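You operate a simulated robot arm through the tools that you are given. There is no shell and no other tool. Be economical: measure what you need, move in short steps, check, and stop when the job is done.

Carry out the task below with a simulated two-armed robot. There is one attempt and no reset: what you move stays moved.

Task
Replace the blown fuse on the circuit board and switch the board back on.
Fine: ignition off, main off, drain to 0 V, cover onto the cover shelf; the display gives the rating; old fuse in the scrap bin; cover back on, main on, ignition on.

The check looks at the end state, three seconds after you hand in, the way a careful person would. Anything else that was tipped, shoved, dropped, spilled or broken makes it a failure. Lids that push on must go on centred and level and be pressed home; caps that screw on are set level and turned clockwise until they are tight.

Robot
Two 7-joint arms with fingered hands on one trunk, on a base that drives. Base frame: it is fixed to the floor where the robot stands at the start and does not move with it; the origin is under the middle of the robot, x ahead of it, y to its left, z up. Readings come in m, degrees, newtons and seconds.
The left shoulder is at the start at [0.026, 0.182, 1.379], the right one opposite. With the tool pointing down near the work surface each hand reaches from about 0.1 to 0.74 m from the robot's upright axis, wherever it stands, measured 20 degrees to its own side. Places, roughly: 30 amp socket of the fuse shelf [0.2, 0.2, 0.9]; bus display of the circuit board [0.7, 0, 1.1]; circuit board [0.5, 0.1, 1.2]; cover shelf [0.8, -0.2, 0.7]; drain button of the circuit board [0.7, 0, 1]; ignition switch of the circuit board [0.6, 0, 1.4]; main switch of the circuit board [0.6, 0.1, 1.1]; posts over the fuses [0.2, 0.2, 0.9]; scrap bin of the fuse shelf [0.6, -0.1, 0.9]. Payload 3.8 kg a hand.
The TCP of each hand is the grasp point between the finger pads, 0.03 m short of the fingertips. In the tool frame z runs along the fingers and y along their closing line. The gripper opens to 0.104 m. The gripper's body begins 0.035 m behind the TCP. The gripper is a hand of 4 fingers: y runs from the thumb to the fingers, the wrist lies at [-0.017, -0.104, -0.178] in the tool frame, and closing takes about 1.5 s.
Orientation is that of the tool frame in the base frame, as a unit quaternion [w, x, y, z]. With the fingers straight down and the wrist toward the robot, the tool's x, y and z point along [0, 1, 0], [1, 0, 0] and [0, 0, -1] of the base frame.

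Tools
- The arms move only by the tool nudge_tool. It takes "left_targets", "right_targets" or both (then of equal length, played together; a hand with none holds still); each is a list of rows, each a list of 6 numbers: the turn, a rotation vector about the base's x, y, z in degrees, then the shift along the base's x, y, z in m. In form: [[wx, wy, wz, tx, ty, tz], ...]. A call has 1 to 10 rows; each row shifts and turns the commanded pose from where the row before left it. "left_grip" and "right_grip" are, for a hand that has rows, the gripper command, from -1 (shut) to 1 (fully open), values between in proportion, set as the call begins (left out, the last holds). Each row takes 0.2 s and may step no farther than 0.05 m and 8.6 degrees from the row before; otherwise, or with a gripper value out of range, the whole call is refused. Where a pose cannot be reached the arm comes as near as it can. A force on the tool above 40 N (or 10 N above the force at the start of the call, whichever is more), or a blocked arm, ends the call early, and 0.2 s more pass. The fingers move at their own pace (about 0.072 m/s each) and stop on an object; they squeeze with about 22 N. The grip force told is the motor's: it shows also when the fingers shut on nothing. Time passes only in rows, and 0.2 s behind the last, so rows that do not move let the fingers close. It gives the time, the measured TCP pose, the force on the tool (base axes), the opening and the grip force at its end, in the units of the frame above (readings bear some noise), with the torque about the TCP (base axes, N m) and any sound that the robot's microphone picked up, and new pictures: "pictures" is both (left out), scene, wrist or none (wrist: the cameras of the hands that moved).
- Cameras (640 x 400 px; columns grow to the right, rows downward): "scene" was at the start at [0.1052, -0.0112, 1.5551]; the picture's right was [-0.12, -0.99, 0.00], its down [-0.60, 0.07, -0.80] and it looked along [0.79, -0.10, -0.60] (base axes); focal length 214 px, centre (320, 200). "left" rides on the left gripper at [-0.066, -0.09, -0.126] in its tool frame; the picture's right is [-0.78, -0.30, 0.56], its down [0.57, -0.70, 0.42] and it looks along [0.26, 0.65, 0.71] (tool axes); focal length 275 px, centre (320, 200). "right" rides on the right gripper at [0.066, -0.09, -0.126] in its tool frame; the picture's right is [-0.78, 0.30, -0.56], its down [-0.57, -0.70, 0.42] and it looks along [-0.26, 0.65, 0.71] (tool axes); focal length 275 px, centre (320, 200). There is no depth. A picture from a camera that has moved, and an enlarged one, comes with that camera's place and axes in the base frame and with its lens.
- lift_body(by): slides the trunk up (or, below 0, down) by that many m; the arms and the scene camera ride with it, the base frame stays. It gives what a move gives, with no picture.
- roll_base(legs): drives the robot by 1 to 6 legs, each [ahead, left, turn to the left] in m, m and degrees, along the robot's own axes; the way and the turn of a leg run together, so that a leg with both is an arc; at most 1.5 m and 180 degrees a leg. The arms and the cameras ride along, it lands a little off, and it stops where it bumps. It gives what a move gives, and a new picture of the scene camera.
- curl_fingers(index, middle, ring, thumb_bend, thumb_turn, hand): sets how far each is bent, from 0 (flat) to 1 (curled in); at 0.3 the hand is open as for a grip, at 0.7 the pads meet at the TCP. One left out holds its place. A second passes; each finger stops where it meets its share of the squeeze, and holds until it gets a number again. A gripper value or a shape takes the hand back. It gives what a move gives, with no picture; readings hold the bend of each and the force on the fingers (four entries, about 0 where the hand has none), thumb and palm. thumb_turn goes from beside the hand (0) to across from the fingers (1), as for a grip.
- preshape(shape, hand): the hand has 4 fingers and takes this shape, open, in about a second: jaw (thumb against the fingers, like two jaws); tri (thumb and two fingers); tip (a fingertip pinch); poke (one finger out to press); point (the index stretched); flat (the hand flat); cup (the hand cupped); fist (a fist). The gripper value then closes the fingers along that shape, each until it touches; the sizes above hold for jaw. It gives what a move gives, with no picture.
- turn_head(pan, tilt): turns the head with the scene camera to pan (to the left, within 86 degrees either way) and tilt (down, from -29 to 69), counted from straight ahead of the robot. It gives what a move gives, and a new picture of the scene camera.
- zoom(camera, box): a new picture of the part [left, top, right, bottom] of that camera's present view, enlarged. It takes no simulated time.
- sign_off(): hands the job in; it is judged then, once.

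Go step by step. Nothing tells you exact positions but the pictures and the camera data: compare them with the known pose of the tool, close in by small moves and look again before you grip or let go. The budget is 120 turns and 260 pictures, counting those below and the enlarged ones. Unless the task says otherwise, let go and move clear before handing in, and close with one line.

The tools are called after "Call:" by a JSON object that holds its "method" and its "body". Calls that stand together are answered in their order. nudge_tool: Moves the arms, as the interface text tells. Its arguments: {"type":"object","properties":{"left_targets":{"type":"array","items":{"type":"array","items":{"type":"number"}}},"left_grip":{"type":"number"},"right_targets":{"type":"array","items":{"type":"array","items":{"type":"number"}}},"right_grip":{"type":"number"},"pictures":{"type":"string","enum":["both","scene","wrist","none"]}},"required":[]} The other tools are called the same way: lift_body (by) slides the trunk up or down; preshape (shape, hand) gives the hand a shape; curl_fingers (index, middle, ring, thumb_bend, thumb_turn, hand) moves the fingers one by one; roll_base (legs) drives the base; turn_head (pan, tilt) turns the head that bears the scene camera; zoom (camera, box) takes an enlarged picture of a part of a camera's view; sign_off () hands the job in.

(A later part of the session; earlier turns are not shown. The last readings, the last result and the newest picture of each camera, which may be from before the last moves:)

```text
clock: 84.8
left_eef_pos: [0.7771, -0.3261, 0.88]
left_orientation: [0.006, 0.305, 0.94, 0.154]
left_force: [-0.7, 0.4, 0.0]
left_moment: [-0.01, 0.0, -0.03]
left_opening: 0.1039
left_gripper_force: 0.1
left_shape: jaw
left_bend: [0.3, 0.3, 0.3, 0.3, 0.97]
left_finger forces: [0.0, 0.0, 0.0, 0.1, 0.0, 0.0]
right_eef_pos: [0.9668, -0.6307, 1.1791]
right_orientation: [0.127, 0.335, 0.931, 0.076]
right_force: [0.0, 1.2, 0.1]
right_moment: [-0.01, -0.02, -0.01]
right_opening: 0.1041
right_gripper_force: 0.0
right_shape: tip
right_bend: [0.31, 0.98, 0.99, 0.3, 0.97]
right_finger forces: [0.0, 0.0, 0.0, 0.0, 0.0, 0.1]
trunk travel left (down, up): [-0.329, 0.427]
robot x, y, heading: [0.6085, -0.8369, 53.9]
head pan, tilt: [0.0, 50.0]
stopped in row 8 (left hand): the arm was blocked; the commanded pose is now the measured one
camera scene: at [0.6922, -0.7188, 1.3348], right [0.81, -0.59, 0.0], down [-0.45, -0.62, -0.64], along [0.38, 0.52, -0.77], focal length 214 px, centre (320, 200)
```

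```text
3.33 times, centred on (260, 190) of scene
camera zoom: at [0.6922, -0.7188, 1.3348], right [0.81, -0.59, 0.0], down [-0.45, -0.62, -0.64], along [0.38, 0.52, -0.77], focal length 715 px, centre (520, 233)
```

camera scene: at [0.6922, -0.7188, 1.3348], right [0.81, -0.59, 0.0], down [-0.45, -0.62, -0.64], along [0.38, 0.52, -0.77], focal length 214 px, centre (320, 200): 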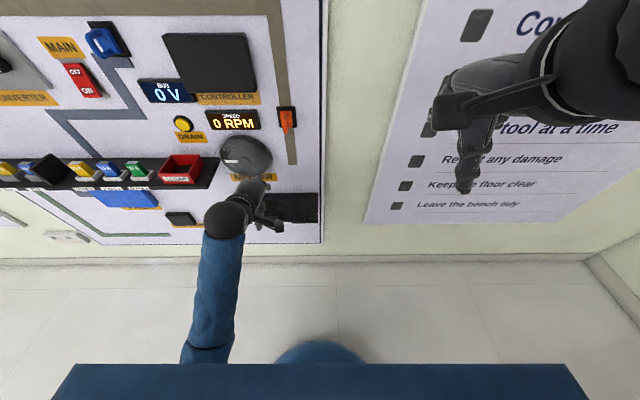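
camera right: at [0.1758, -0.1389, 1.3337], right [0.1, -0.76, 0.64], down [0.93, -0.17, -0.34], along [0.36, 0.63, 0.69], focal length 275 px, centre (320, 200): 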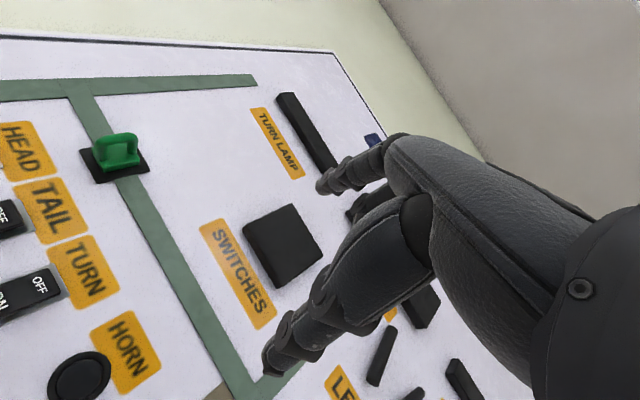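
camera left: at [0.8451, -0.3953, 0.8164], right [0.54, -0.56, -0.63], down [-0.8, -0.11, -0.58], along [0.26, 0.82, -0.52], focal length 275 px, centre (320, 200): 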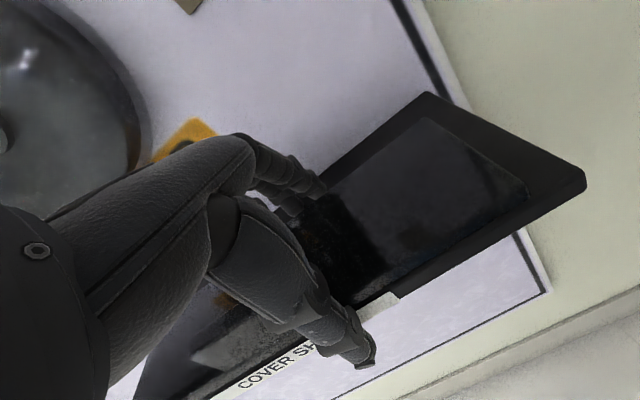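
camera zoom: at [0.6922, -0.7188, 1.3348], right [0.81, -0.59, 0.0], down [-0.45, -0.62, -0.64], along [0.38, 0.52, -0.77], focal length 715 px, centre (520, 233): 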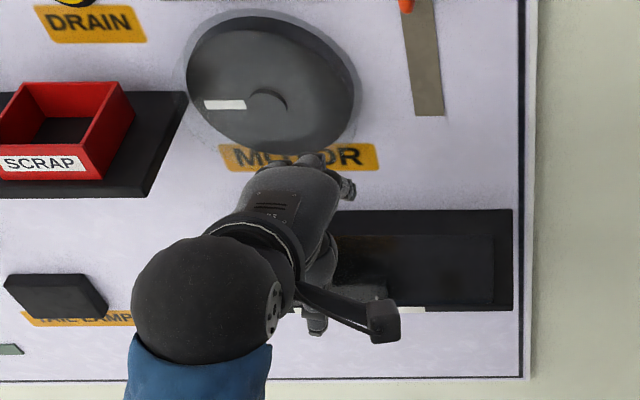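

The cover rests on the shelf. Now I'll raise the trunk, drive left to the fuses and set the left hand to a fingertip pinch.

Call:
{"method": "lift_body", "body": {"by": 0.2}}

Call:
{"method": "roll_base", "body": {"legs": [[0, 0.42, 0], [0, 0.41, 0.3]]}}

Call:
{"method": "preshape", "body": {"hand": "left", "shape": "tip"}}

Call:
{"method": "turn_head", "body": {"pan": 0, "tilt": 50}}

```text
clock: 87.0
left_eef_pos: [0.7678, -0.3185, 1.0753]
left_orientation: [-0.011, 0.304, 0.939, 0.159]
left_force: [0.5, 0.1, 1.1]
left_moment: [0.0, -0.06, -0.01]
left_opening: 0.1039
left_gripper_force: 0.0
left_shape: jaw
left_bend: [0.3, 0.3, 0.3, 0.3, 0.97]
left_finger forces: [0.1, 0.1, 0.1, 0.0, 0.0, 0.0]
right_eef_pos: [0.9674, -0.6309, 1.3773]
right_orientation: [0.128, 0.336, 0.93, 0.077]
right_force: [0.5, 0.1, 0.3]
right_moment: [0.0, 0.01, -0.02]
right_opening: 0.104
right_gripper_force: 0.1
right_shape: tip
right_bend: [0.31, 0.98, 0.99, 0.3, 0.97]
right_finger forces: [0.0, 0.0, 0.0, 0.0, 0.1, 0.0]
trunk travel left (down, up): [-0.529, 0.227]
robot x, y, heading: [0.6121, -0.8299, 54.0]
head pan, tilt: [0.0, 50.0]
```

```text
clock: 91.7
left_eef_pos: [0.0836, 0.1748, 1.0785]
left_orientation: [-0.009, 0.3, 0.94, 0.162]
left_force: [-0.1, 0.3, -0.3]
left_moment: [0.0, -0.02, -0.03]
left_opening: 0.1038
left_gripper_force: 0.1
left_shape: jaw
left_bend: [0.3, 0.3, 0.3, 0.3, 0.97]
left_finger forces: [0.0, 0.0, 0.1, 0.1, 0.0, 0.0]
right_eef_pos: [0.2845, -0.1355, 1.3779]
right_orientation: [0.127, 0.33, 0.932, 0.077]
right_force: [0.1, -0.3, 0.6]
right_moment: [0.01, -0.05, -0.03]
right_opening: 0.1039
right_gripper_force: 0.1
right_shape: tip
right_bend: [0.31, 0.98, 0.99, 0.3, 0.97]
right_finger forces: [0.0, 0.1, 0.0, 0.0, 0.0, 0.0]
trunk travel left (down, up): [-0.529, 0.227]
robot x, y, heading: [-0.0689, -0.3387, 54.5]
head pan, tilt: [0.0, 50.0]
camera scene: at [-0.0148, -0.2619, 1.5364], right [0.81, -0.58, 0.0], down [-0.45, -0.62, -0.64], along [0.37, 0.52, -0.77], focal length 214 px, centre (320, 200)
```

scene: 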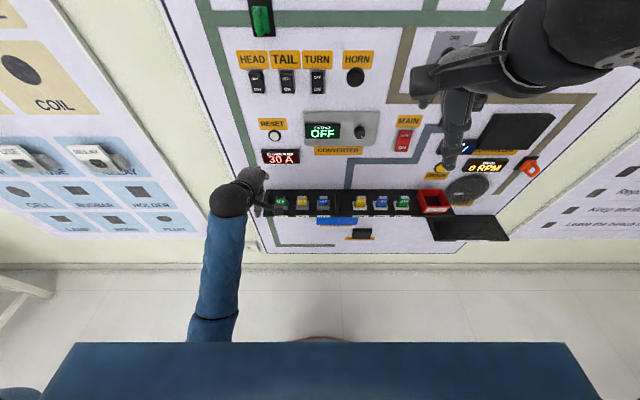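

```text
clock: 92.6
left_eef_pos: [0.082, 0.1767, 1.0781]
left_orientation: [-0.011, 0.299, 0.94, 0.162]
left_force: [0.4, -1.4, 1.2]
left_moment: [0.04, 0.02, -0.03]
left_opening: 0.1039
left_gripper_force: 0.1
left_shape: tip
left_bend: [0.3, 0.98, 0.99, 0.3, 0.97]
left_finger forces: [0.0, 0.1, 0.0, 0.0, 0.1, 0.0]
right_eef_pos: [0.2861, -0.1349, 1.379]
right_orientation: [0.127, 0.331, 0.932, 0.077]
right_force: [0.6, -0.3, 0.7]
right_moment: [0.01, -0.02, -0.01]
right_opening: 0.1041
right_gripper_force: 0.1
right_shape: tip
right_bend: [0.31, 0.98, 0.99, 0.3, 0.97]
right_finger forces: [0.0, 0.0, 0.1, 0.0, 0.0, 0.0]
trunk travel left (down, up): [-0.529, 0.227]
robot x, y, heading: [-0.0717, -0.3422, 54.5]
head pan, tilt: [0.0, 50.0]
```

```text
clock: 93.2
left_eef_pos: [0.0819, 0.1759, 1.078]
left_orientation: [-0.012, 0.299, 0.94, 0.162]
left_force: [0.3, -0.1, 0.3]
left_moment: [-0.01, 0.02, 0.01]
left_opening: 0.1039
left_gripper_force: 0.1
left_shape: tip
left_bend: [0.3, 0.98, 0.99, 0.3, 0.97]
left_finger forces: [0.1, 0.0, 0.0, 0.0, 0.0, 0.0]
right_eef_pos: [0.287, -0.1346, 1.3786]
right_orientation: [0.126, 0.331, 0.932, 0.077]
right_force: [-0.7, 0.1, 0.6]
right_moment: [-0.01, 0.02, 0.0]
right_opening: 0.1039
right_gripper_force: 0.1
right_shape: tip
right_bend: [0.31, 0.98, 0.99, 0.3, 0.97]
right_finger forces: [0.0, 0.1, 0.1, 0.0, 0.0, 0.0]
trunk travel left (down, up): [-0.529, 0.227]
robot x, y, heading: [-0.065, -0.3362, 54.4]
head pan, tilt: [0.0, 50.0]
camera scene: at [-0.0143, -0.2623, 1.5364], right [0.81, -0.58, 0.0], down [-0.45, -0.62, -0.64], along [0.37, 0.52, -0.77], focal length 214 px, centre (320, 200)
```

scene: 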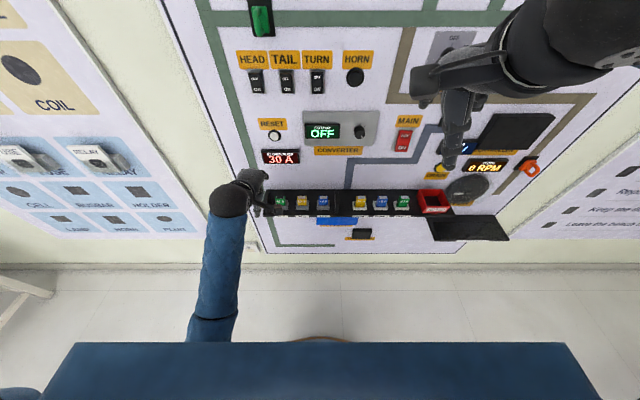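

I'll level the left hand to point straight down and zoom on the fuses.

Call:
{"method": "nudge_tool", "body": {"left_targets": [[-6.06, 1.5, 0.2, 0, 0, 0], [-6.06, 1.5, 0.2, 0, 0, 0], [-6.06, 1.5, 0.2, 0, 0, 0], [0, 0, 0, 0, 0, 0]], "pictures": "none"}}

Call:
{"method": "zoom", "body": {"camera": "scene", "box": [230, 160, 350, 235]}}

Call:
{"method": "zoom", "body": {"camera": "scene", "box": [330, 160, 470, 247]}}

Call:
{"method": "zoom", "body": {"camera": "left", "box": [0, 0, 640, 400]}}

```text
clock: 94.2
left_eef_pos: [0.0842, 0.1743, 1.0797]
left_orientation: [0.002, 0.299, 0.954, -0.003]
left_force: [-0.1, -1.1, -0.3]
left_moment: [-0.03, 0.0, 0.01]
left_opening: 0.104
left_gripper_force: 0.1
left_shape: tip
left_bend: [0.31, 0.98, 0.99, 0.3, 0.97]
left_finger forces: [0.0, 0.0, 0.1, 0.0, 0.0, 0.0]
right_eef_pos: [0.2857, -0.1351, 1.378]
right_orientation: [0.127, 0.331, 0.932, 0.077]
right_force: [0.4, 0.3, 0.3]
right_moment: [0.0, -0.03, 0.03]
right_opening: 0.1041
right_gripper_force: 0.0
right_shape: tip
right_bend: [0.31, 0.98, 0.99, 0.3, 0.97]
right_finger forces: [0.1, 0.1, 0.0, 0.0, 0.0, 0.1]
trunk travel left (down, up): [-0.529, 0.227]
robot x, y, heading: [-0.0701, -0.3417, 54.6]
head pan, tilt: [0.0, 50.0]
```

```text
5.33 times, centred on (290, 198) of scene
camera zoom: at [-0.0145, -0.2625, 1.5364], right [0.81, -0.58, 0.0], down [-0.45, -0.62, -0.64], along [0.37, 0.52, -0.77], focal length 1144 px, centre (480, 213)
```

zoom: 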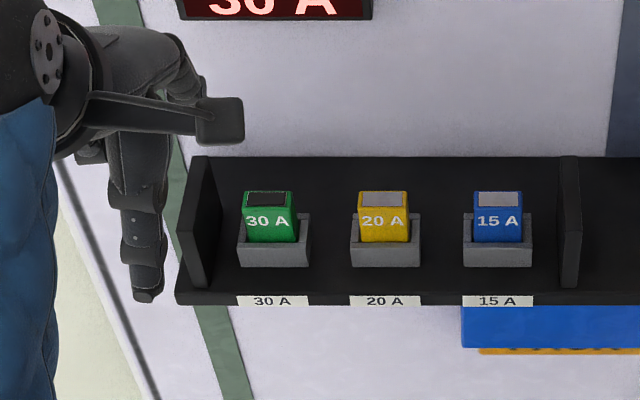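

```text
4.57 times, centred on (400, 204) of scene
camera zoom: at [-0.0145, -0.2625, 1.5364], right [0.81, -0.58, 0.0], down [-0.45, -0.62, -0.64], along [0.37, 0.52, -0.77], focal length 980 px, centre (-46, 184)
```

zoom: 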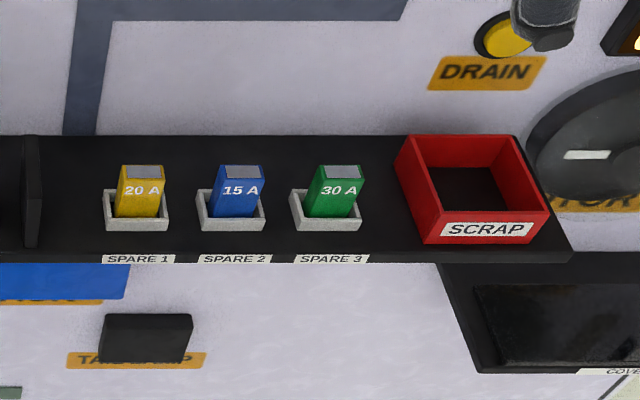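

```text
1.00 times, centred on (320, 200) of left (not enlarged: the box is as wide or as high as the picture)
camera zoom: at [0.0866, 0.0642, 1.2062], right [0.47, -0.69, -0.55], down [-0.87, -0.25, -0.42], along [0.15, 0.68, -0.72], focal length 275 px, centre (320, 200)
```

zoom: 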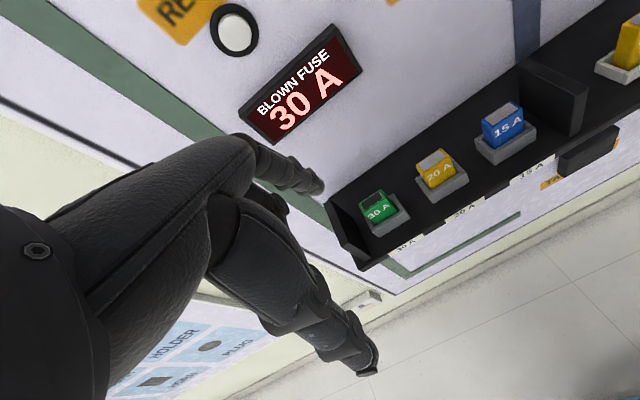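

The blown fuse (dark window) top is at about (0.166, 0.243, 0.935), roughly 35 x 15 mm. I'll half close the pinch and move above it.

Call:
{"method": "nudge_tool", "body": {"left_targets": [[0, 0, 0, 0.013, 0.012, 0], [0, 0, 0, 0.013, 0.012, 0], [0, 0, 0, 0.013, 0.012, 0], [0, 0, 0, 0.013, 0.012, -0.01], [0, 0, 0, 0.013, 0.012, -0.02], [0, 0, 0, 0.0133, 0.0122, -0.03], [0, 0, 0, 0, 0, -0.02], [0, 0, 0, 0, 0, 0]], "left_grip": 0, "pictures": "none"}}

Call:
{"method": "zoom", "body": {"camera": "scene", "box": [240, 160, 340, 235]}}

Call:
{"method": "zoom", "body": {"camera": "left", "box": [200, 100, 500, 400]}}

```text
clock: 96.0
left_eef_pos: [0.1641, 0.2443, 0.9969]
left_orientation: [0.001, 0.298, 0.954, -0.001]
left_force: [-0.2, -0.4, -1.0]
left_moment: [0.0, 0.0, 0.02]
left_opening: 0.0525
left_gripper_force: 0.1
left_shape: tip
left_bend: [0.73, 0.98, 0.99, 0.68, 1.0]
left_finger forces: [0.0, 0.0, 0.1, 0.0, 0.1, 0.1]
right_eef_pos: [0.2875, -0.136, 1.3791]
right_orientation: [0.127, 0.331, 0.932, 0.077]
right_force: [-0.1, 0.4, 0.3]
right_moment: [-0.02, 0.0, -0.01]
right_opening: 0.1041
right_gripper_force: 0.1
right_shape: tip
right_bend: [0.31, 0.98, 0.99, 0.3, 0.97]
right_finger forces: [0.1, 0.0, 0.0, 0.1, 0.0, 0.0]
trunk travel left (down, up): [-0.529, 0.227]
robot x, y, heading: [-0.0677, -0.3425, 54.5]
head pan, tilt: [0.0, 50.0]
```

```text
5.33 times, centred on (290, 198) of scene
camera zoom: at [-0.014, -0.2621, 1.5364], right [0.81, -0.58, 0.0], down [-0.45, -0.62, -0.64], along [0.37, 0.52, -0.77], focal length 1144 px, centre (480, 213)
```

zoom: 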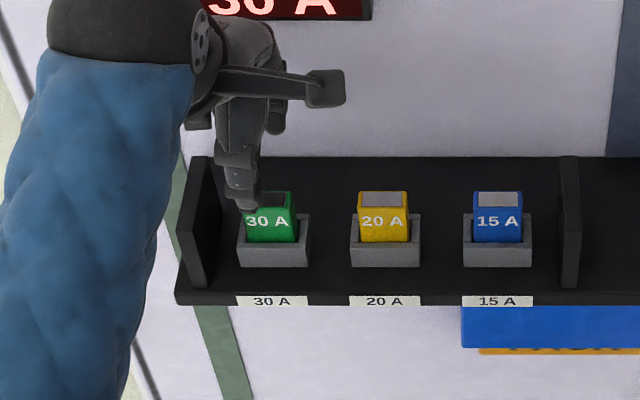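

```text
1.33 times, centred on (350, 250) of left
camera zoom: at [0.1661, 0.1345, 1.1251], right [0.47, -0.69, -0.56], down [-0.87, -0.25, -0.42], along [0.15, 0.68, -0.72], focal length 367 px, centre (280, 133)
```

zoom: 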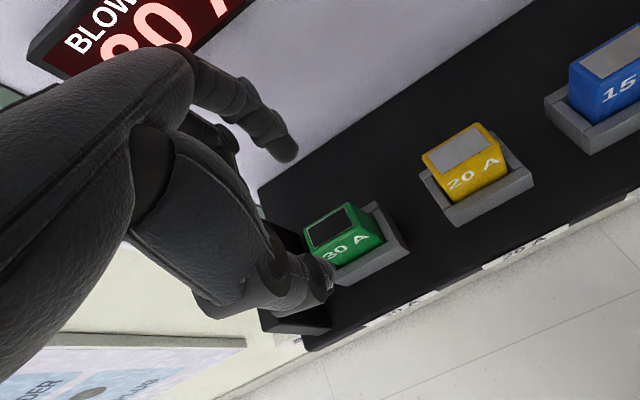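

The pinch nearly straddles the fuse. I'll shift 4 mm right and descend.

Call:
{"method": "nudge_tool", "body": {"left_targets": [[0, 0, 0, 0.0032, -0.0023, -0.015], [0, 0, 0, 0, 0, -0.015], [0, 0, 0, 0, 0, -0.015], [0, 0, 0, 0, 0, -0.01], [0, 0, 0, 0, 0, 0]], "pictures": "none"}}

Call:
{"method": "zoom", "body": {"camera": "scene", "box": [250, 170, 310, 215]}}

Call:
{"method": "zoom", "body": {"camera": "left", "box": [250, 150, 450, 350]}}

```text
clock: 97.2
left_eef_pos: [0.1644, 0.2449, 0.9449]
left_orientation: [0.0, 0.299, 0.954, -0.002]
left_force: [0.5, 0.1, 0.3]
left_moment: [0.0, -0.01, 0.0]
left_opening: 0.0522
left_gripper_force: 0.0
left_shape: tip
left_bend: [0.73, 0.98, 0.99, 0.68, 1.0]
left_finger forces: [0.1, 0.1, 0.1, 0.0, 0.1, 0.1]
right_eef_pos: [0.2858, -0.1357, 1.3789]
right_orientation: [0.127, 0.331, 0.932, 0.077]
right_force: [-0.2, -0.2, 0.0]
right_moment: [-0.03, 0.02, 0.03]
right_opening: 0.104
right_gripper_force: 0.1
right_shape: tip
right_bend: [0.31, 0.98, 0.99, 0.3, 0.97]
right_finger forces: [0.0, 0.0, 0.1, 0.1, 0.0, 0.1]
trunk travel left (down, up): [-0.529, 0.227]
robot x, y, heading: [-0.0702, -0.3378, 54.4]
head pan, tilt: [0.0, 50.0]
```

```text
8.89 times, centred on (280, 192) of scene
camera zoom: at [-0.0143, -0.2624, 1.5364], right [0.81, -0.58, 0.0], down [-0.45, -0.62, -0.64], along [0.37, 0.52, -0.77], focal length 1906 px, centre (676, 267)
```

zoom: 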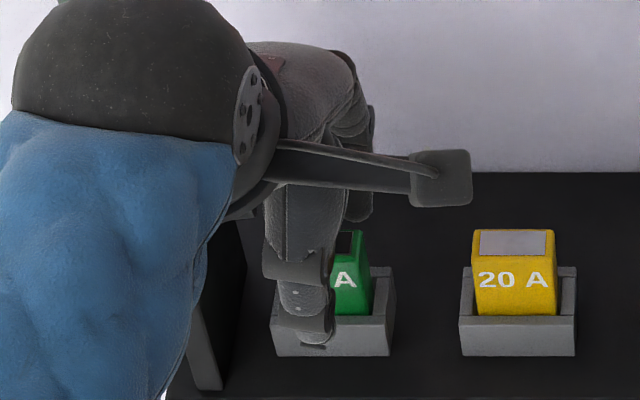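

```text
2.00 times, centred on (350, 250) of left
camera zoom: at [0.1678, 0.1339, 1.0718], right [0.47, -0.69, -0.56], down [-0.87, -0.25, -0.42], along [0.15, 0.68, -0.72], focal length 551 px, centre (260, 100)
```

zoom: 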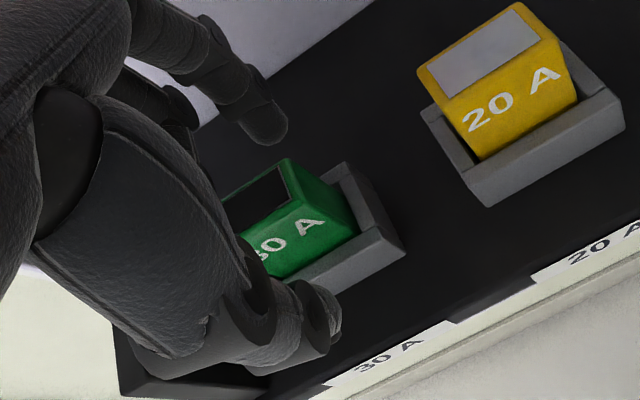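

I'll shift 6 mm right, go 4 mm lower and close on the fuse.

Call:
{"method": "nudge_tool", "body": {"left_targets": [[0, 0, 0, 0.0052, -0.0037, -0.004], [0, 0, 0, 0, 0, 0]], "pictures": "none"}}

Call:
{"method": "nudge_tool", "body": {"left_targets": [[0, 0, 0, 0, 0, 0], [0, 0, 0, 0, 0, 0], [0, 0, 0, 0, 0, 0], [0, 0, 0, 0, 0, 0], [0, 0, 0, 0, 0, 0], [0, 0, 0, 0, 0, 0]], "left_grip": -1, "pictures": "none"}}

Call:
{"method": "zoom", "body": {"camera": "scene", "box": [250, 170, 310, 215]}}

Call:
{"method": "zoom", "body": {"camera": "left", "box": [250, 150, 450, 350]}}

```text
clock: 97.8
left_eef_pos: [0.17, 0.2391, 0.9405]
left_orientation: [0.0, 0.298, 0.955, -0.002]
left_force: [-0.5, -0.7, 0.5]
left_moment: [-0.01, -0.02, 0.0]
left_opening: 0.0524
left_gripper_force: 0.0
left_shape: tip
left_bend: [0.73, 0.98, 0.99, 0.68, 1.0]
left_finger forces: [0.0, 0.0, 0.0, 0.0, 0.1, 0.0]
right_eef_pos: [0.2863, -0.1353, 1.378]
right_orientation: [0.127, 0.33, 0.932, 0.077]
right_force: [-0.5, -0.2, -1.2]
right_moment: [-0.01, 0.0, 0.0]
right_opening: 0.1039
right_gripper_force: 0.1
right_shape: tip
right_bend: [0.31, 0.98, 0.99, 0.3, 0.97]
right_finger forces: [0.1, 0.0, 0.1, 0.0, 0.0, 0.0]
trunk travel left (down, up): [-0.529, 0.227]
robot x, y, heading: [-0.0659, -0.3376, 54.3]
head pan, tilt: [0.0, 50.0]
```

```text
clock: 99.2
left_eef_pos: [0.17, 0.2397, 0.939]
left_orientation: [0.0, 0.299, 0.954, -0.002]
left_force: [-1.1, -1.0, -1.4]
left_moment: [0.01, 0.04, 0.11]
left_opening: 0.0131
left_gripper_force: 22.2
left_shape: tip
left_bend: [0.72, 1.0, 1.0, 0.74, 1.0]
left_finger forces: [18.7, 0.0, 0.0, 0.0, 20.4, 0.1]
right_eef_pos: [0.2857, -0.1361, 1.3792]
right_orientation: [0.127, 0.331, 0.932, 0.078]
right_force: [-0.8, 0.7, 0.4]
right_moment: [0.02, -0.03, -0.02]
right_opening: 0.1038
right_gripper_force: 0.1
right_shape: tip
right_bend: [0.31, 0.98, 0.99, 0.3, 0.97]
right_finger forces: [0.0, 0.0, 0.1, 0.0, 0.0, 0.1]
trunk travel left (down, up): [-0.529, 0.227]
robot x, y, heading: [-0.0721, -0.3401, 54.6]
head pan, tilt: [0.0, 50.0]
```

```text
8.89 times, centred on (280, 192) of scene
camera zoom: at [-0.0144, -0.2624, 1.5364], right [0.81, -0.58, 0.0], down [-0.45, -0.62, -0.64], along [0.37, 0.52, -0.77], focal length 1906 px, centre (676, 267)
```

zoom: 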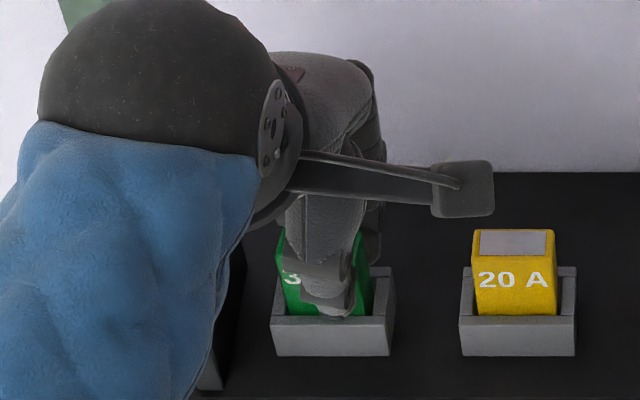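

```text
2.00 times, centred on (350, 250) of left
camera zoom: at [0.1729, 0.1297, 1.067], right [0.47, -0.69, -0.55], down [-0.87, -0.25, -0.42], along [0.15, 0.68, -0.72], focal length 551 px, centre (260, 100)
```

zoom: 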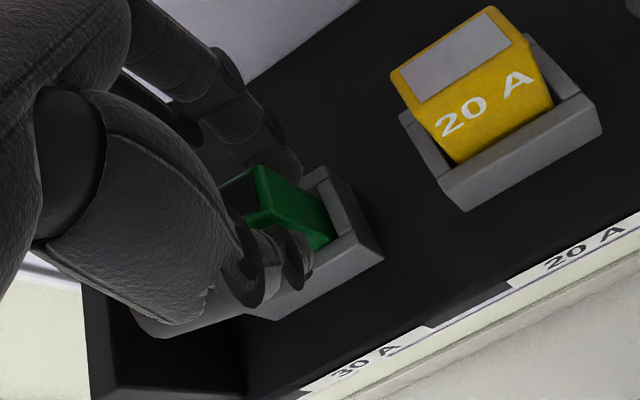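

Solid grip on the fuse. Now I'll pull it straight up.

Call:
{"method": "nudge_tool", "body": {"left_targets": [[0, 0, 0, 0, 0, 0.008], [0, 0, 0, 0, 0, 0.012], [0, 0, 0, 0, 0, 0.015], [0, 0, 0, 0, 0, 0.02], [0, 0, 0, 0, 0, 0.02], [0, 0, 0, 0, 0, 0.02], [0, 0, 0, 0, 0, 0]], "pictures": "none"}}

Call:
{"method": "zoom", "body": {"camera": "scene", "box": [240, 150, 320, 215]}}

```text
clock: 100.8
left_eef_pos: [0.171, 0.2404, 1.0372]
left_orientation: [0.001, 0.299, 0.954, -0.001]
left_force: [-0.5, -0.6, 0.3]
left_moment: [-0.03, -0.01, 0.01]
left_opening: 0.0123
left_gripper_force: 22.1
left_shape: tip
left_bend: [0.72, 1.0, 1.0, 0.74, 1.0]
left_finger forces: [19.8, 0.1, 0.0, 0.0, 19.9, 0.0]
right_eef_pos: [0.2854, -0.1358, 1.3787]
right_orientation: [0.127, 0.331, 0.932, 0.078]
right_force: [0.3, -0.1, 1.3]
right_moment: [0.0, 0.01, 0.04]
right_opening: 0.104
right_gripper_force: 0.1
right_shape: tip
right_bend: [0.31, 0.98, 0.99, 0.3, 0.97]
right_finger forces: [0.0, 0.1, 0.0, 0.0, 0.0, 0.0]
trunk travel left (down, up): [-0.529, 0.227]
robot x, y, heading: [-0.0682, -0.3393, 54.5]
head pan, tilt: [0.0, 50.0]
```

```text
6.15 times, centred on (280, 182) of scene
camera zoom: at [-0.0142, -0.2621, 1.5364], right [0.81, -0.58, 0.0], down [-0.45, -0.62, -0.64], along [0.37, 0.52, -0.77], focal length 1320 px, centre (566, 308)
```

zoom: 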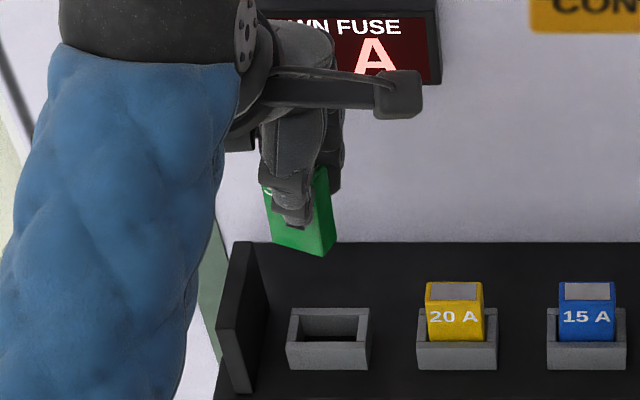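

The old fuse is out. I'll back off from the wall and drive right to the scrap bin (t about 0.554, n about 0.287).

Call:
{"method": "nudge_tool", "body": {"left_targets": [[0, 0, 0, -0.0176, -0.0243, 0.01], [0, 0, 0, -0.0176, -0.0243, 0.01], [0, 0, 0, -0.0117, -0.0162, 0.0]], "pictures": "none"}}

Call:
{"method": "roll_base", "body": {"legs": [[0, -0.556, 0]]}}

Call:
{"method": "zoom", "body": {"camera": "scene", "box": [180, 140, 340, 240]}}

Call:
{"method": "zoom", "body": {"camera": "left", "box": [0, 0, 640, 400]}}

```text
clock: 101.6
left_eef_pos: [0.1251, 0.1737, 1.0528]
left_orientation: [0.001, 0.298, 0.955, -0.001]
left_force: [0.2, -0.4, 0.0]
left_moment: [0.0, -0.01, -0.04]
left_opening: 0.0125
left_gripper_force: 21.8
left_shape: tip
left_bend: [0.72, 1.0, 1.0, 0.74, 1.0]
left_finger forces: [19.8, 0.0, 0.0, 0.0, 19.7, 0.0]
right_eef_pos: [0.2857, -0.1366, 1.3796]
right_orientation: [0.127, 0.331, 0.932, 0.077]
right_force: [0.4, 0.7, -1.4]
right_moment: [0.01, 0.03, 0.01]
right_opening: 0.1041
right_gripper_force: 0.0
right_shape: tip
right_bend: [0.31, 0.98, 0.99, 0.3, 0.97]
right_finger forces: [0.0, 0.0, 0.0, 0.0, 0.0, 0.1]
trunk travel left (down, up): [-0.529, 0.227]
robot x, y, heading: [-0.0692, -0.3414, 54.6]
head pan, tilt: [0.0, 50.0]
```

```text
clock: 104.9
left_eef_pos: [0.5798, -0.1494, 1.0533]
left_orientation: [0.0, 0.294, 0.956, -0.002]
left_force: [0.5, 0.3, -0.9]
left_moment: [-0.01, -0.03, 0.02]
left_opening: 0.0123
left_gripper_force: 22.0
left_shape: tip
left_bend: [0.72, 1.0, 1.0, 0.74, 1.0]
left_finger forces: [19.8, 0.0, 0.1, 0.0, 19.7, 0.1]
right_eef_pos: [0.7443, -0.4574, 1.3794]
right_orientation: [0.126, 0.326, 0.934, 0.078]
right_force: [-0.6, 0.4, -0.6]
right_moment: [0.02, -0.01, 0.03]
right_opening: 0.1037
right_gripper_force: 0.1
right_shape: tip
right_bend: [0.31, 0.98, 0.99, 0.3, 0.97]
right_finger forces: [0.0, 0.1, 0.0, 0.0, 0.0, 0.1]
trunk travel left (down, up): [-0.529, 0.227]
robot x, y, heading: [0.3898, -0.6659, 55.1]
head pan, tilt: [0.0, 50.0]
camera scene: at [0.4457, -0.587, 1.5364], right [0.82, -0.57, 0.0], down [-0.44, -0.63, -0.64], along [0.37, 0.53, -0.77], focal length 214 px, centre (320, 200)
```

scene: 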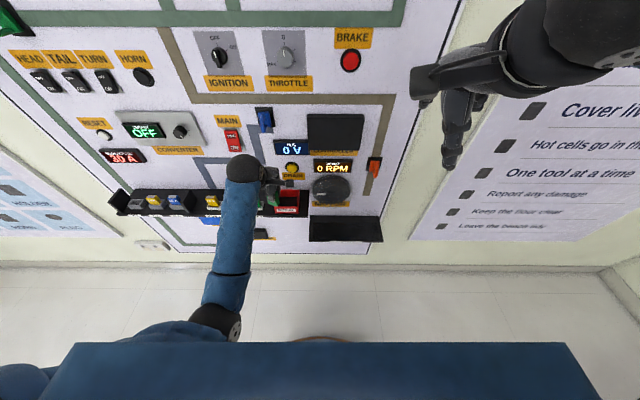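

```text
4.00 times, centred on (260, 190) of scene
camera zoom: at [0.4457, -0.587, 1.5364], right [0.82, -0.57, 0.0], down [-0.44, -0.63, -0.64], along [0.37, 0.53, -0.77], focal length 858 px, centre (560, 240)
```

zoom: 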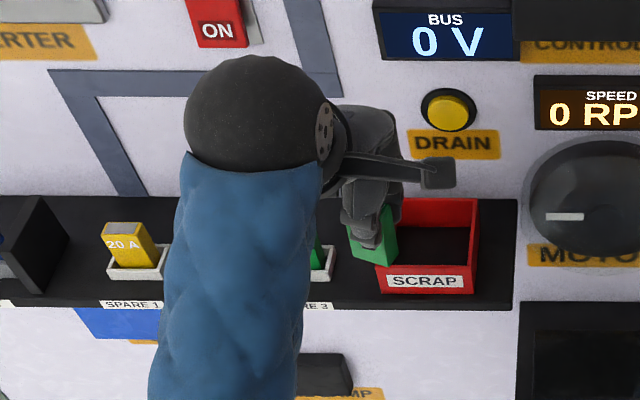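

```text
1.00 times, centred on (320, 200) of left (not enlarged: the box is as wide or as high as the picture)
camera zoom: at [0.5839, -0.2586, 1.1803], right [0.48, -0.68, -0.56], down [-0.87, -0.26, -0.42], along [0.14, 0.68, -0.72], focal length 275 px, centre (320, 200)
```

zoom: 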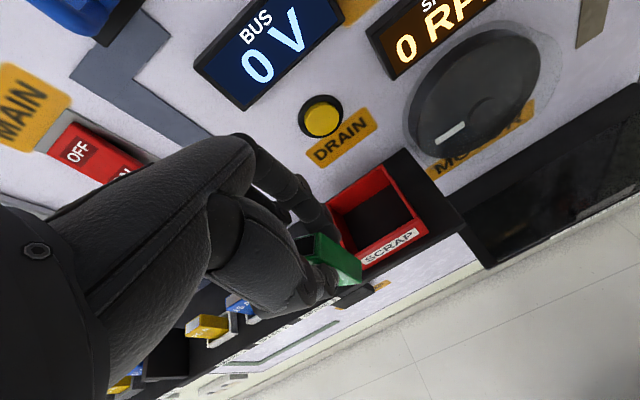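

The bin centre is at about (0.640, -0.101). I'll move over it and check.

Call:
{"method": "nudge_tool", "body": {"left_targets": [[0, 0, 0, 0.03, 0.024, 0], [0, 0, 0, 0.03, 0.024, 0], [0, 0, 0, 0, 0, -0.03], [0, 0, 0, 0, 0, 0]], "pictures": "wrist"}}

Call:
{"method": "zoom", "body": {"camera": "scene", "box": [230, 150, 330, 230]}}

```text
clock: 105.9
left_eef_pos: [0.6418, -0.1004, 1.0233]
left_orientation: [0.0, 0.293, 0.956, -0.002]
left_force: [0.4, 0.3, -0.3]
left_moment: [0.01, 0.01, 0.0]
left_opening: 0.0125
left_gripper_force: 21.3
left_shape: tip
left_bend: [0.72, 1.0, 1.0, 0.74, 1.0]
left_finger forces: [19.7, 0.0, 0.0, 0.0, 19.8, 0.0]
right_eef_pos: [0.7447, -0.4562, 1.3779]
right_orientation: [0.127, 0.326, 0.933, 0.079]
right_force: [0.2, 0.4, -0.2]
right_moment: [-0.01, 0.0, -0.02]
right_opening: 0.1041
right_gripper_force: 0.1
right_shape: tip
right_bend: [0.31, 0.98, 0.99, 0.3, 0.97]
right_finger forces: [0.1, 0.0, 0.0, 0.0, 0.0, 0.1]
trunk travel left (down, up): [-0.529, 0.227]
robot x, y, heading: [0.3921, -0.66, 55.4]
head pan, tilt: [0.0, 50.0]
camera left: at [0.6461, -0.2103, 1.1508], right [0.48, -0.68, -0.56], down [-0.87, -0.26, -0.42], along [0.14, 0.68, -0.72], focal length 275 px, centre (320, 200)
```

left: 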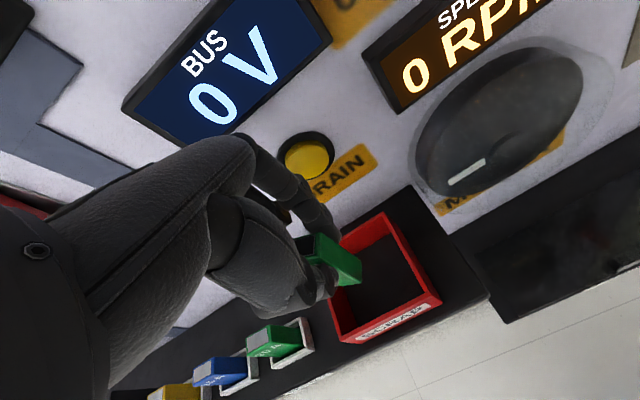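

```text
5.00 times, centred on (280, 190) of scene
camera zoom: at [0.4459, -0.5867, 1.5364], right [0.82, -0.57, 0.0], down [-0.44, -0.63, -0.64], along [0.37, 0.53, -0.77], focal length 1072 px, centre (520, 250)
```

zoom: 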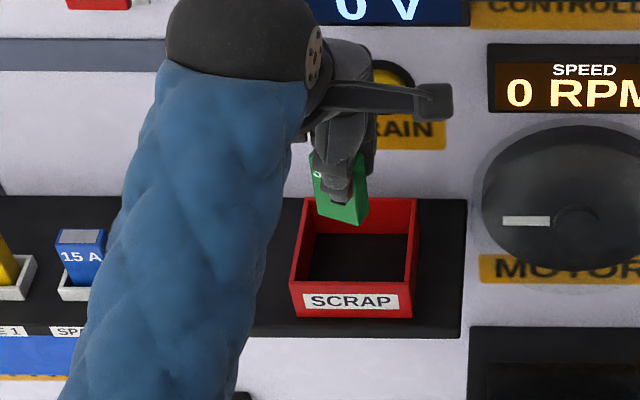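

The fuse hangs towards the front of the bin, so I'll move 2 cm deeper, lower it into the bin and release.

Call:
{"method": "nudge_tool", "body": {"left_targets": [[0, 0, 0, 0.0123, 0.017, 0], [0, 0, 0, 0, 0, -0.02], [0, 0, 0, 0, 0, -0.02], [0, 0, 0, 0, 0, -0.018], [0, 0, 0, 0, 0, 0]], "pictures": "wrist"}}

Call:
{"method": "zoom", "body": {"camera": "scene", "box": [230, 150, 330, 230]}}

```text
clock: 107.1
left_eef_pos: [0.6521, -0.0827, 0.9658]
left_orientation: [0.0, 0.293, 0.956, -0.002]
left_force: [0.2, -0.9, -0.2]
left_moment: [0.02, 0.0, -0.01]
left_opening: 0.0126
left_gripper_force: 21.6
left_shape: tip
left_bend: [0.72, 1.0, 1.0, 0.74, 1.0]
left_finger forces: [19.8, 0.1, 0.0, 0.0, 19.9, 0.0]
right_eef_pos: [0.7439, -0.4572, 1.3794]
right_orientation: [0.127, 0.326, 0.934, 0.077]
right_force: [0.3, 0.7, 0.4]
right_moment: [-0.03, 0.02, -0.02]
right_opening: 0.1039
right_gripper_force: 0.1
right_shape: tip
right_bend: [0.31, 0.98, 0.99, 0.3, 0.97]
right_finger forces: [0.0, 0.1, 0.0, 0.1, 0.1, 0.0]
trunk travel left (down, up): [-0.529, 0.227]
robot x, y, heading: [0.3887, -0.666, 55.2]
head pan, tilt: [0.0, 50.0]
camera left: at [0.6551, -0.1925, 1.0921], right [0.48, -0.68, -0.56], down [-0.87, -0.26, -0.42], along [0.14, 0.68, -0.72], focal length 275 px, centre (320, 200)
```

left: 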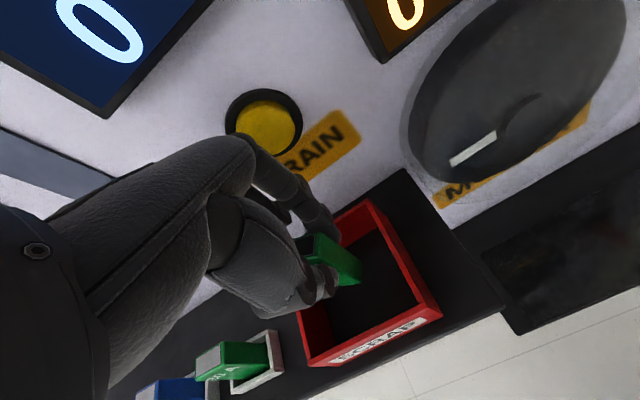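

```text
5.00 times, centred on (280, 190) of scene
camera zoom: at [0.4451, -0.5868, 1.5364], right [0.82, -0.57, 0.0], down [-0.44, -0.63, -0.64], along [0.37, 0.53, -0.77], focal length 1072 px, centre (520, 250)
```

zoom: 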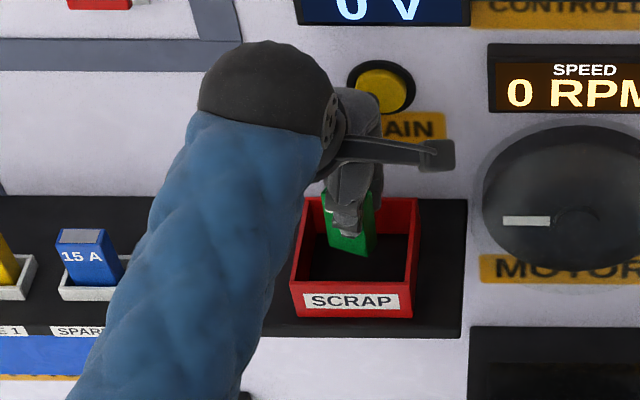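

The fuse is inside the bin. I'll lower it a touch more, release and lift clear.

Call:
{"method": "nudge_tool", "body": {"left_targets": [[0, 0, 0, 0.001, 0, -0.012], [0, 0, 0, 0, 0, 0]], "pictures": "none"}}

Call:
{"method": "nudge_tool", "body": {"left_targets": [[0, 0, 0, 0, 0, 0], [0, 0, 0, 0, 0, 0], [0, 0, 0, 0, 0, 0], [0, 0, 0, 0, 0, 0.02], [0, 0, 0, 0, 0, 0.03], [0, 0, 0, 0, 0, 0.04], [0, 0, 0, -0.0176, -0.0243, 0.02], [0, 0, 0, -0.0176, -0.0243, 0.0]], "left_grip": -0.3, "pictures": "wrist"}}

Call:
{"method": "zoom", "body": {"camera": "scene", "box": [180, 130, 340, 230]}}

```text
clock: 107.7
left_eef_pos: [0.6519, -0.0827, 0.9523]
left_orientation: [0.0, 0.293, 0.956, -0.002]
left_force: [-0.4, -0.2, -0.5]
left_moment: [0.01, 0.0, 0.02]
left_opening: 0.0124
left_gripper_force: 21.9
left_shape: tip
left_bend: [0.72, 1.0, 1.0, 0.74, 1.0]
left_finger forces: [19.8, 0.0, 0.0, 0.0, 19.8, 0.0]
right_eef_pos: [0.7434, -0.4569, 1.3794]
right_orientation: [0.126, 0.325, 0.934, 0.077]
right_force: [-0.1, -0.2, -0.3]
right_moment: [0.02, 0.03, 0.0]
right_opening: 0.1041
right_gripper_force: 0.1
right_shape: tip
right_bend: [0.31, 0.98, 0.99, 0.3, 0.97]
right_finger forces: [0.1, 0.1, 0.0, 0.0, 0.0, 0.1]
trunk travel left (down, up): [-0.529, 0.227]
robot x, y, heading: [0.3856, -0.6639, 55.2]
head pan, tilt: [0.0, 50.0]
```

```text
clock: 109.5
left_eef_pos: [0.6179, -0.1329, 1.0671]
left_orientation: [0.001, 0.293, 0.956, -0.001]
left_force: [-0.1, 0.7, 0.0]
left_moment: [0.05, 0.01, -0.02]
left_opening: 0.0362
left_gripper_force: 0.0
left_shape: tip
left_bend: [0.73, 0.98, 0.99, 0.73, 1.0]
left_finger forces: [0.0, 0.0, 0.0, 0.0, 0.1, 0.1]
right_eef_pos: [0.7427, -0.4573, 1.3799]
right_orientation: [0.127, 0.326, 0.934, 0.078]
right_force: [0.6, 1.2, 0.5]
right_moment: [0.0, 0.01, -0.04]
right_opening: 0.1041
right_gripper_force: 0.0
right_shape: tip
right_bend: [0.31, 0.98, 0.99, 0.3, 0.97]
right_finger forces: [0.0, 0.1, 0.1, 0.0, 0.0, 0.0]
trunk travel left (down, up): [-0.529, 0.227]
robot x, y, heading: [0.3904, -0.6645, 55.1]
head pan, tilt: [0.0, 50.0]
camera left: at [0.6216, -0.2429, 1.1939], right [0.48, -0.68, -0.56], down [-0.87, -0.26, -0.42], along [0.14, 0.68, -0.72], focal length 275 px, centre (320, 200)
```

left: 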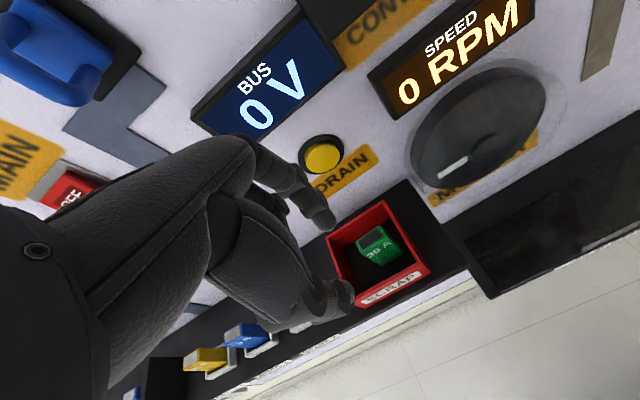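

```text
4.00 times, centred on (260, 180) of scene
camera zoom: at [0.4449, -0.5872, 1.5365], right [0.82, -0.57, 0.0], down [-0.44, -0.63, -0.64], along [0.37, 0.53, -0.77], focal length 858 px, centre (560, 280)
```

zoom: 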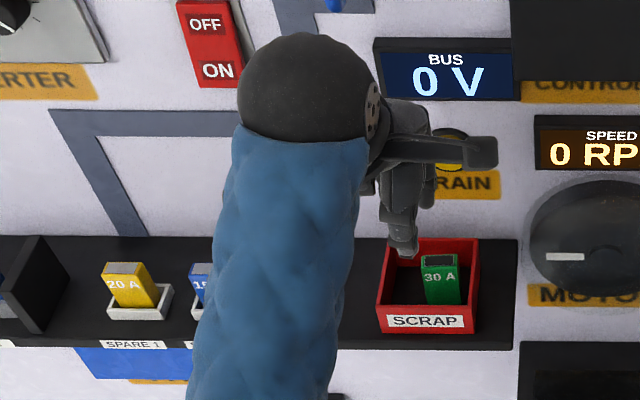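

The old fuse is in the scrap bin. Now I'll drive left to the green 30 A spare (t about 0.456).

Call:
{"method": "roll_base", "body": {"legs": [[0, 0.13, -0.5]]}}

Call:
{"method": "zoom", "body": {"camera": "left", "box": [0, 0, 640, 400]}}

Call:
{"method": "zoom", "body": {"camera": "scene", "box": [200, 140, 340, 230]}}

```text
clock: 110.7
left_eef_pos: [0.5202, -0.0626, 1.0663]
left_orientation: [0.0, 0.299, 0.954, -0.002]
left_force: [0.1, -0.8, 0.3]
left_moment: [-0.04, -0.01, 0.01]
left_opening: 0.0361
left_gripper_force: 0.0
left_shape: tip
left_bend: [0.73, 0.98, 0.99, 0.73, 1.0]
left_finger forces: [0.0, 0.0, 0.1, 0.0, 0.0, 0.1]
right_eef_pos: [0.642, -0.3865, 1.3786]
right_orientation: [0.127, 0.332, 0.931, 0.078]
right_force: [0.4, -0.7, 0.1]
right_moment: [0.02, -0.01, -0.03]
right_opening: 0.1037
right_gripper_force: 0.0
right_shape: tip
right_bend: [0.31, 0.98, 0.99, 0.3, 0.97]
right_finger forces: [0.0, 0.1, 0.0, 0.0, 0.1, 0.0]
trunk travel left (down, up): [-0.529, 0.227]
robot x, y, heading: [0.2903, -0.5864, 54.5]
head pan, tilt: [0.0, 50.0]
camera scene: at [0.3414, -0.5133, 1.5364], right [0.81, -0.58, 0.0], down [-0.45, -0.62, -0.64], along [0.37, 0.52, -0.77], focal length 214 px, centre (320, 200)
```

scene: 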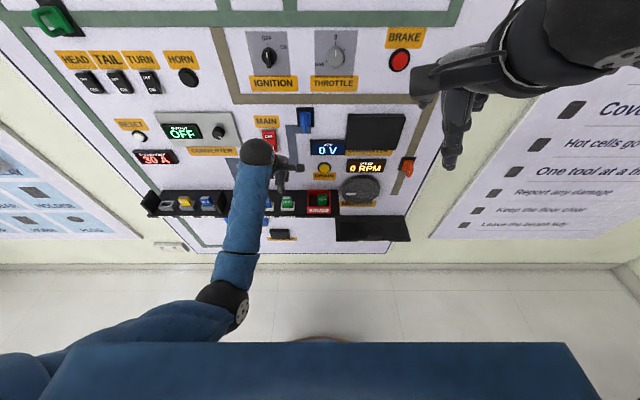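

```text
1.00 times, centred on (320, 200) of left (not enlarged: the box is as wide or as high as the picture)
camera zoom: at [0.5224, -0.1711, 1.1935], right [0.47, -0.69, -0.55], down [-0.87, -0.25, -0.42], along [0.15, 0.68, -0.72], focal length 275 px, centre (320, 200)
```

zoom: 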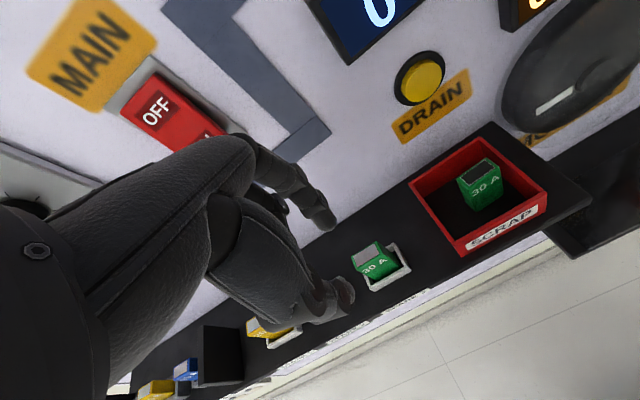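

```text
4.44 times, centred on (270, 185) of scene
camera zoom: at [0.3414, -0.5133, 1.5364], right [0.81, -0.58, 0.0], down [-0.45, -0.62, -0.64], along [0.37, 0.52, -0.77], focal length 953 px, centre (542, 267)
```

zoom: 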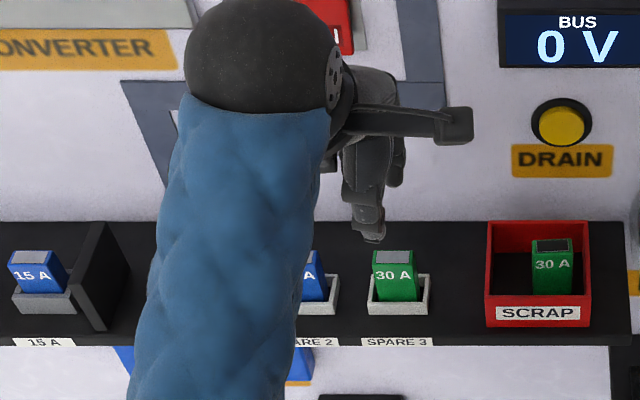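

The spare's top is at about t 0.453, n 0.302, z 0.93. I'll open the pinch a little and descend above it.

Call:
{"method": "nudge_tool", "body": {"left_targets": [[0, 0, 0, 0.0143, 0.0195, 0], [0, 0, 0, 0.0144, 0.0195, 0], [0, 0, 0, 0, 0, -0.035], [0, 0, 0, 0, 0, -0.035], [0, 0, 0, 0, 0, 0]], "left_grip": 0, "pictures": "none"}}

Call:
{"method": "zoom", "body": {"camera": "scene", "box": [250, 160, 330, 220]}}

Call:
{"method": "zoom", "body": {"camera": "left", "box": [200, 100, 500, 400]}}

```text
clock: 111.9
left_eef_pos: [0.551, -0.0239, 0.9942]
left_orientation: [0.0, 0.299, 0.954, 0.0]
left_force: [-0.7, 1.1, 0.1]
left_moment: [-0.01, -0.02, -0.01]
left_opening: 0.0517
left_gripper_force: 0.0
left_shape: tip
left_bend: [0.73, 0.98, 0.99, 0.69, 1.0]
left_finger forces: [0.0, 0.1, 0.1, 0.0, 0.1, 0.1]
right_eef_pos: [0.6429, -0.3878, 1.3794]
right_orientation: [0.127, 0.331, 0.932, 0.077]
right_force: [0.0, -0.2, -0.6]
right_moment: [0.03, -0.01, -0.02]
right_opening: 0.1042
right_gripper_force: 0.0
right_shape: tip
right_bend: [0.31, 0.98, 0.99, 0.3, 0.97]
right_finger forces: [0.0, 0.0, 0.0, 0.0, 0.0, 0.0]
trunk travel left (down, up): [-0.529, 0.227]
robot x, y, heading: [0.2842, -0.5899, 54.5]
head pan, tilt: [0.0, 50.0]
```

```text
6.67 times, centred on (290, 190) of scene
camera zoom: at [0.3419, -0.514, 1.5365], right [0.81, -0.58, 0.0], down [-0.45, -0.62, -0.64], along [0.37, 0.52, -0.77], focal length 1430 px, centre (520, 267)
```

zoom: 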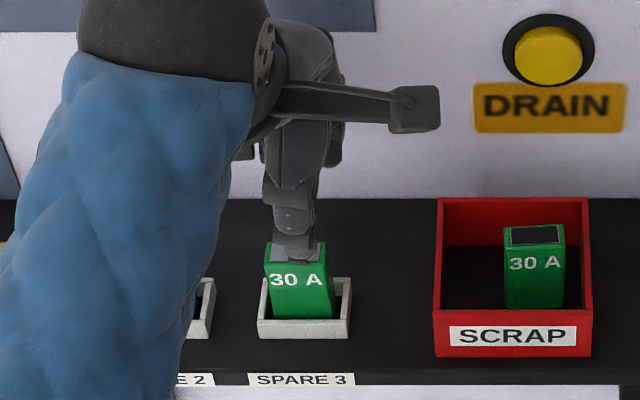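

```text
1.33 times, centred on (350, 250) of left
camera zoom: at [0.5533, -0.134, 1.1219], right [0.47, -0.69, -0.55], down [-0.87, -0.25, -0.42], along [0.15, 0.68, -0.72], focal length 367 px, centre (280, 133)
```

zoom: 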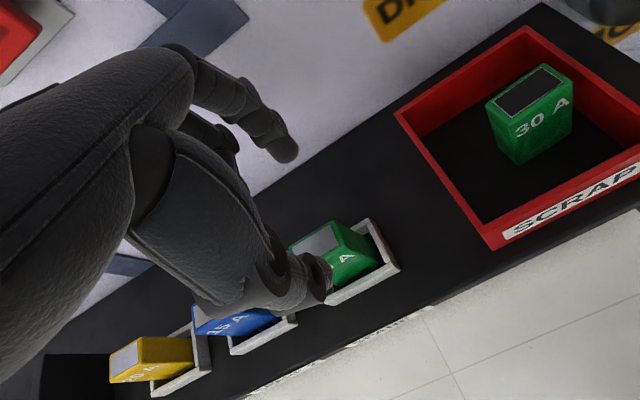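

Almost aligned the same way as before. I'll make a small correction, descend and grip.

Call:
{"method": "nudge_tool", "body": {"left_targets": [[0, 0, 0, -0.0026, 0.0007, -0.02], [0, 0, 0, 0, 0, -0.02], [0, 0, 0, 0, 0, -0.017], [0, 0, 0, 0, 0, 0]], "pictures": "none"}}

Call:
{"method": "zoom", "body": {"camera": "scene", "box": [260, 170, 320, 215]}}

Call:
{"method": "zoom", "body": {"camera": "left", "box": [250, 150, 450, 350]}}

```text
clock: 112.9
left_eef_pos: [0.5461, -0.0222, 0.9376]
left_orientation: [0.0, 0.299, 0.954, -0.002]
left_force: [0.5, 0.5, -0.6]
left_moment: [0.02, -0.03, 0.04]
left_opening: 0.0516
left_gripper_force: 0.1
left_shape: tip
left_bend: [0.73, 0.98, 0.99, 0.69, 1.0]
left_finger forces: [0.1, 0.0, 0.1, 0.1, 0.1, 0.0]
right_eef_pos: [0.643, -0.3867, 1.3796]
right_orientation: [0.127, 0.331, 0.932, 0.077]
right_force: [-0.2, -0.3, -0.3]
right_moment: [0.01, 0.0, -0.02]
right_opening: 0.104
right_gripper_force: 0.1
right_shape: tip
right_bend: [0.31, 0.98, 0.99, 0.3, 0.97]
right_finger forces: [0.1, 0.0, 0.0, 0.1, 0.1, 0.0]
trunk travel left (down, up): [-0.529, 0.227]
robot x, y, heading: [0.2863, -0.5914, 54.3]
head pan, tilt: [0.0, 50.0]
```

```text
8.89 times, centred on (290, 192) of scene
camera zoom: at [0.342, -0.5138, 1.5364], right [0.81, -0.58, 0.0], down [-0.45, -0.62, -0.64], along [0.37, 0.52, -0.77], focal length 1906 px, centre (587, 267)
```

zoom: 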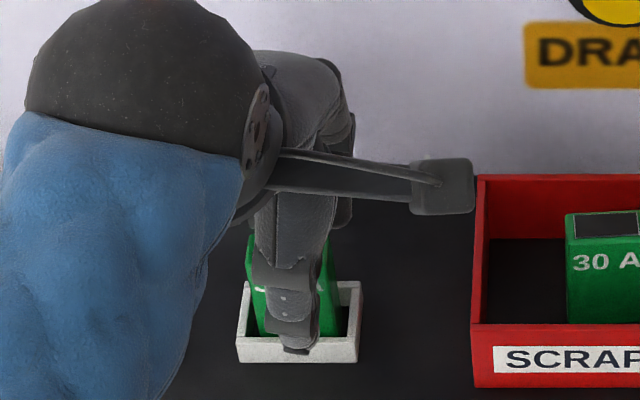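

```text
2.00 times, centred on (350, 250) of left
camera zoom: at [0.549, -0.1324, 1.0652], right [0.47, -0.69, -0.55], down [-0.87, -0.25, -0.42], along [0.15, 0.68, -0.72], focal length 551 px, centre (260, 100)
```

zoom: 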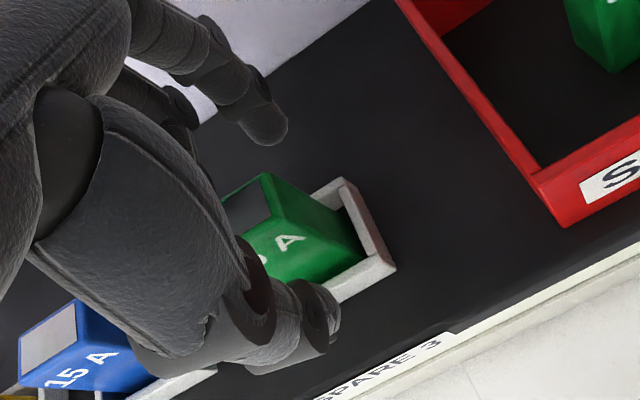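

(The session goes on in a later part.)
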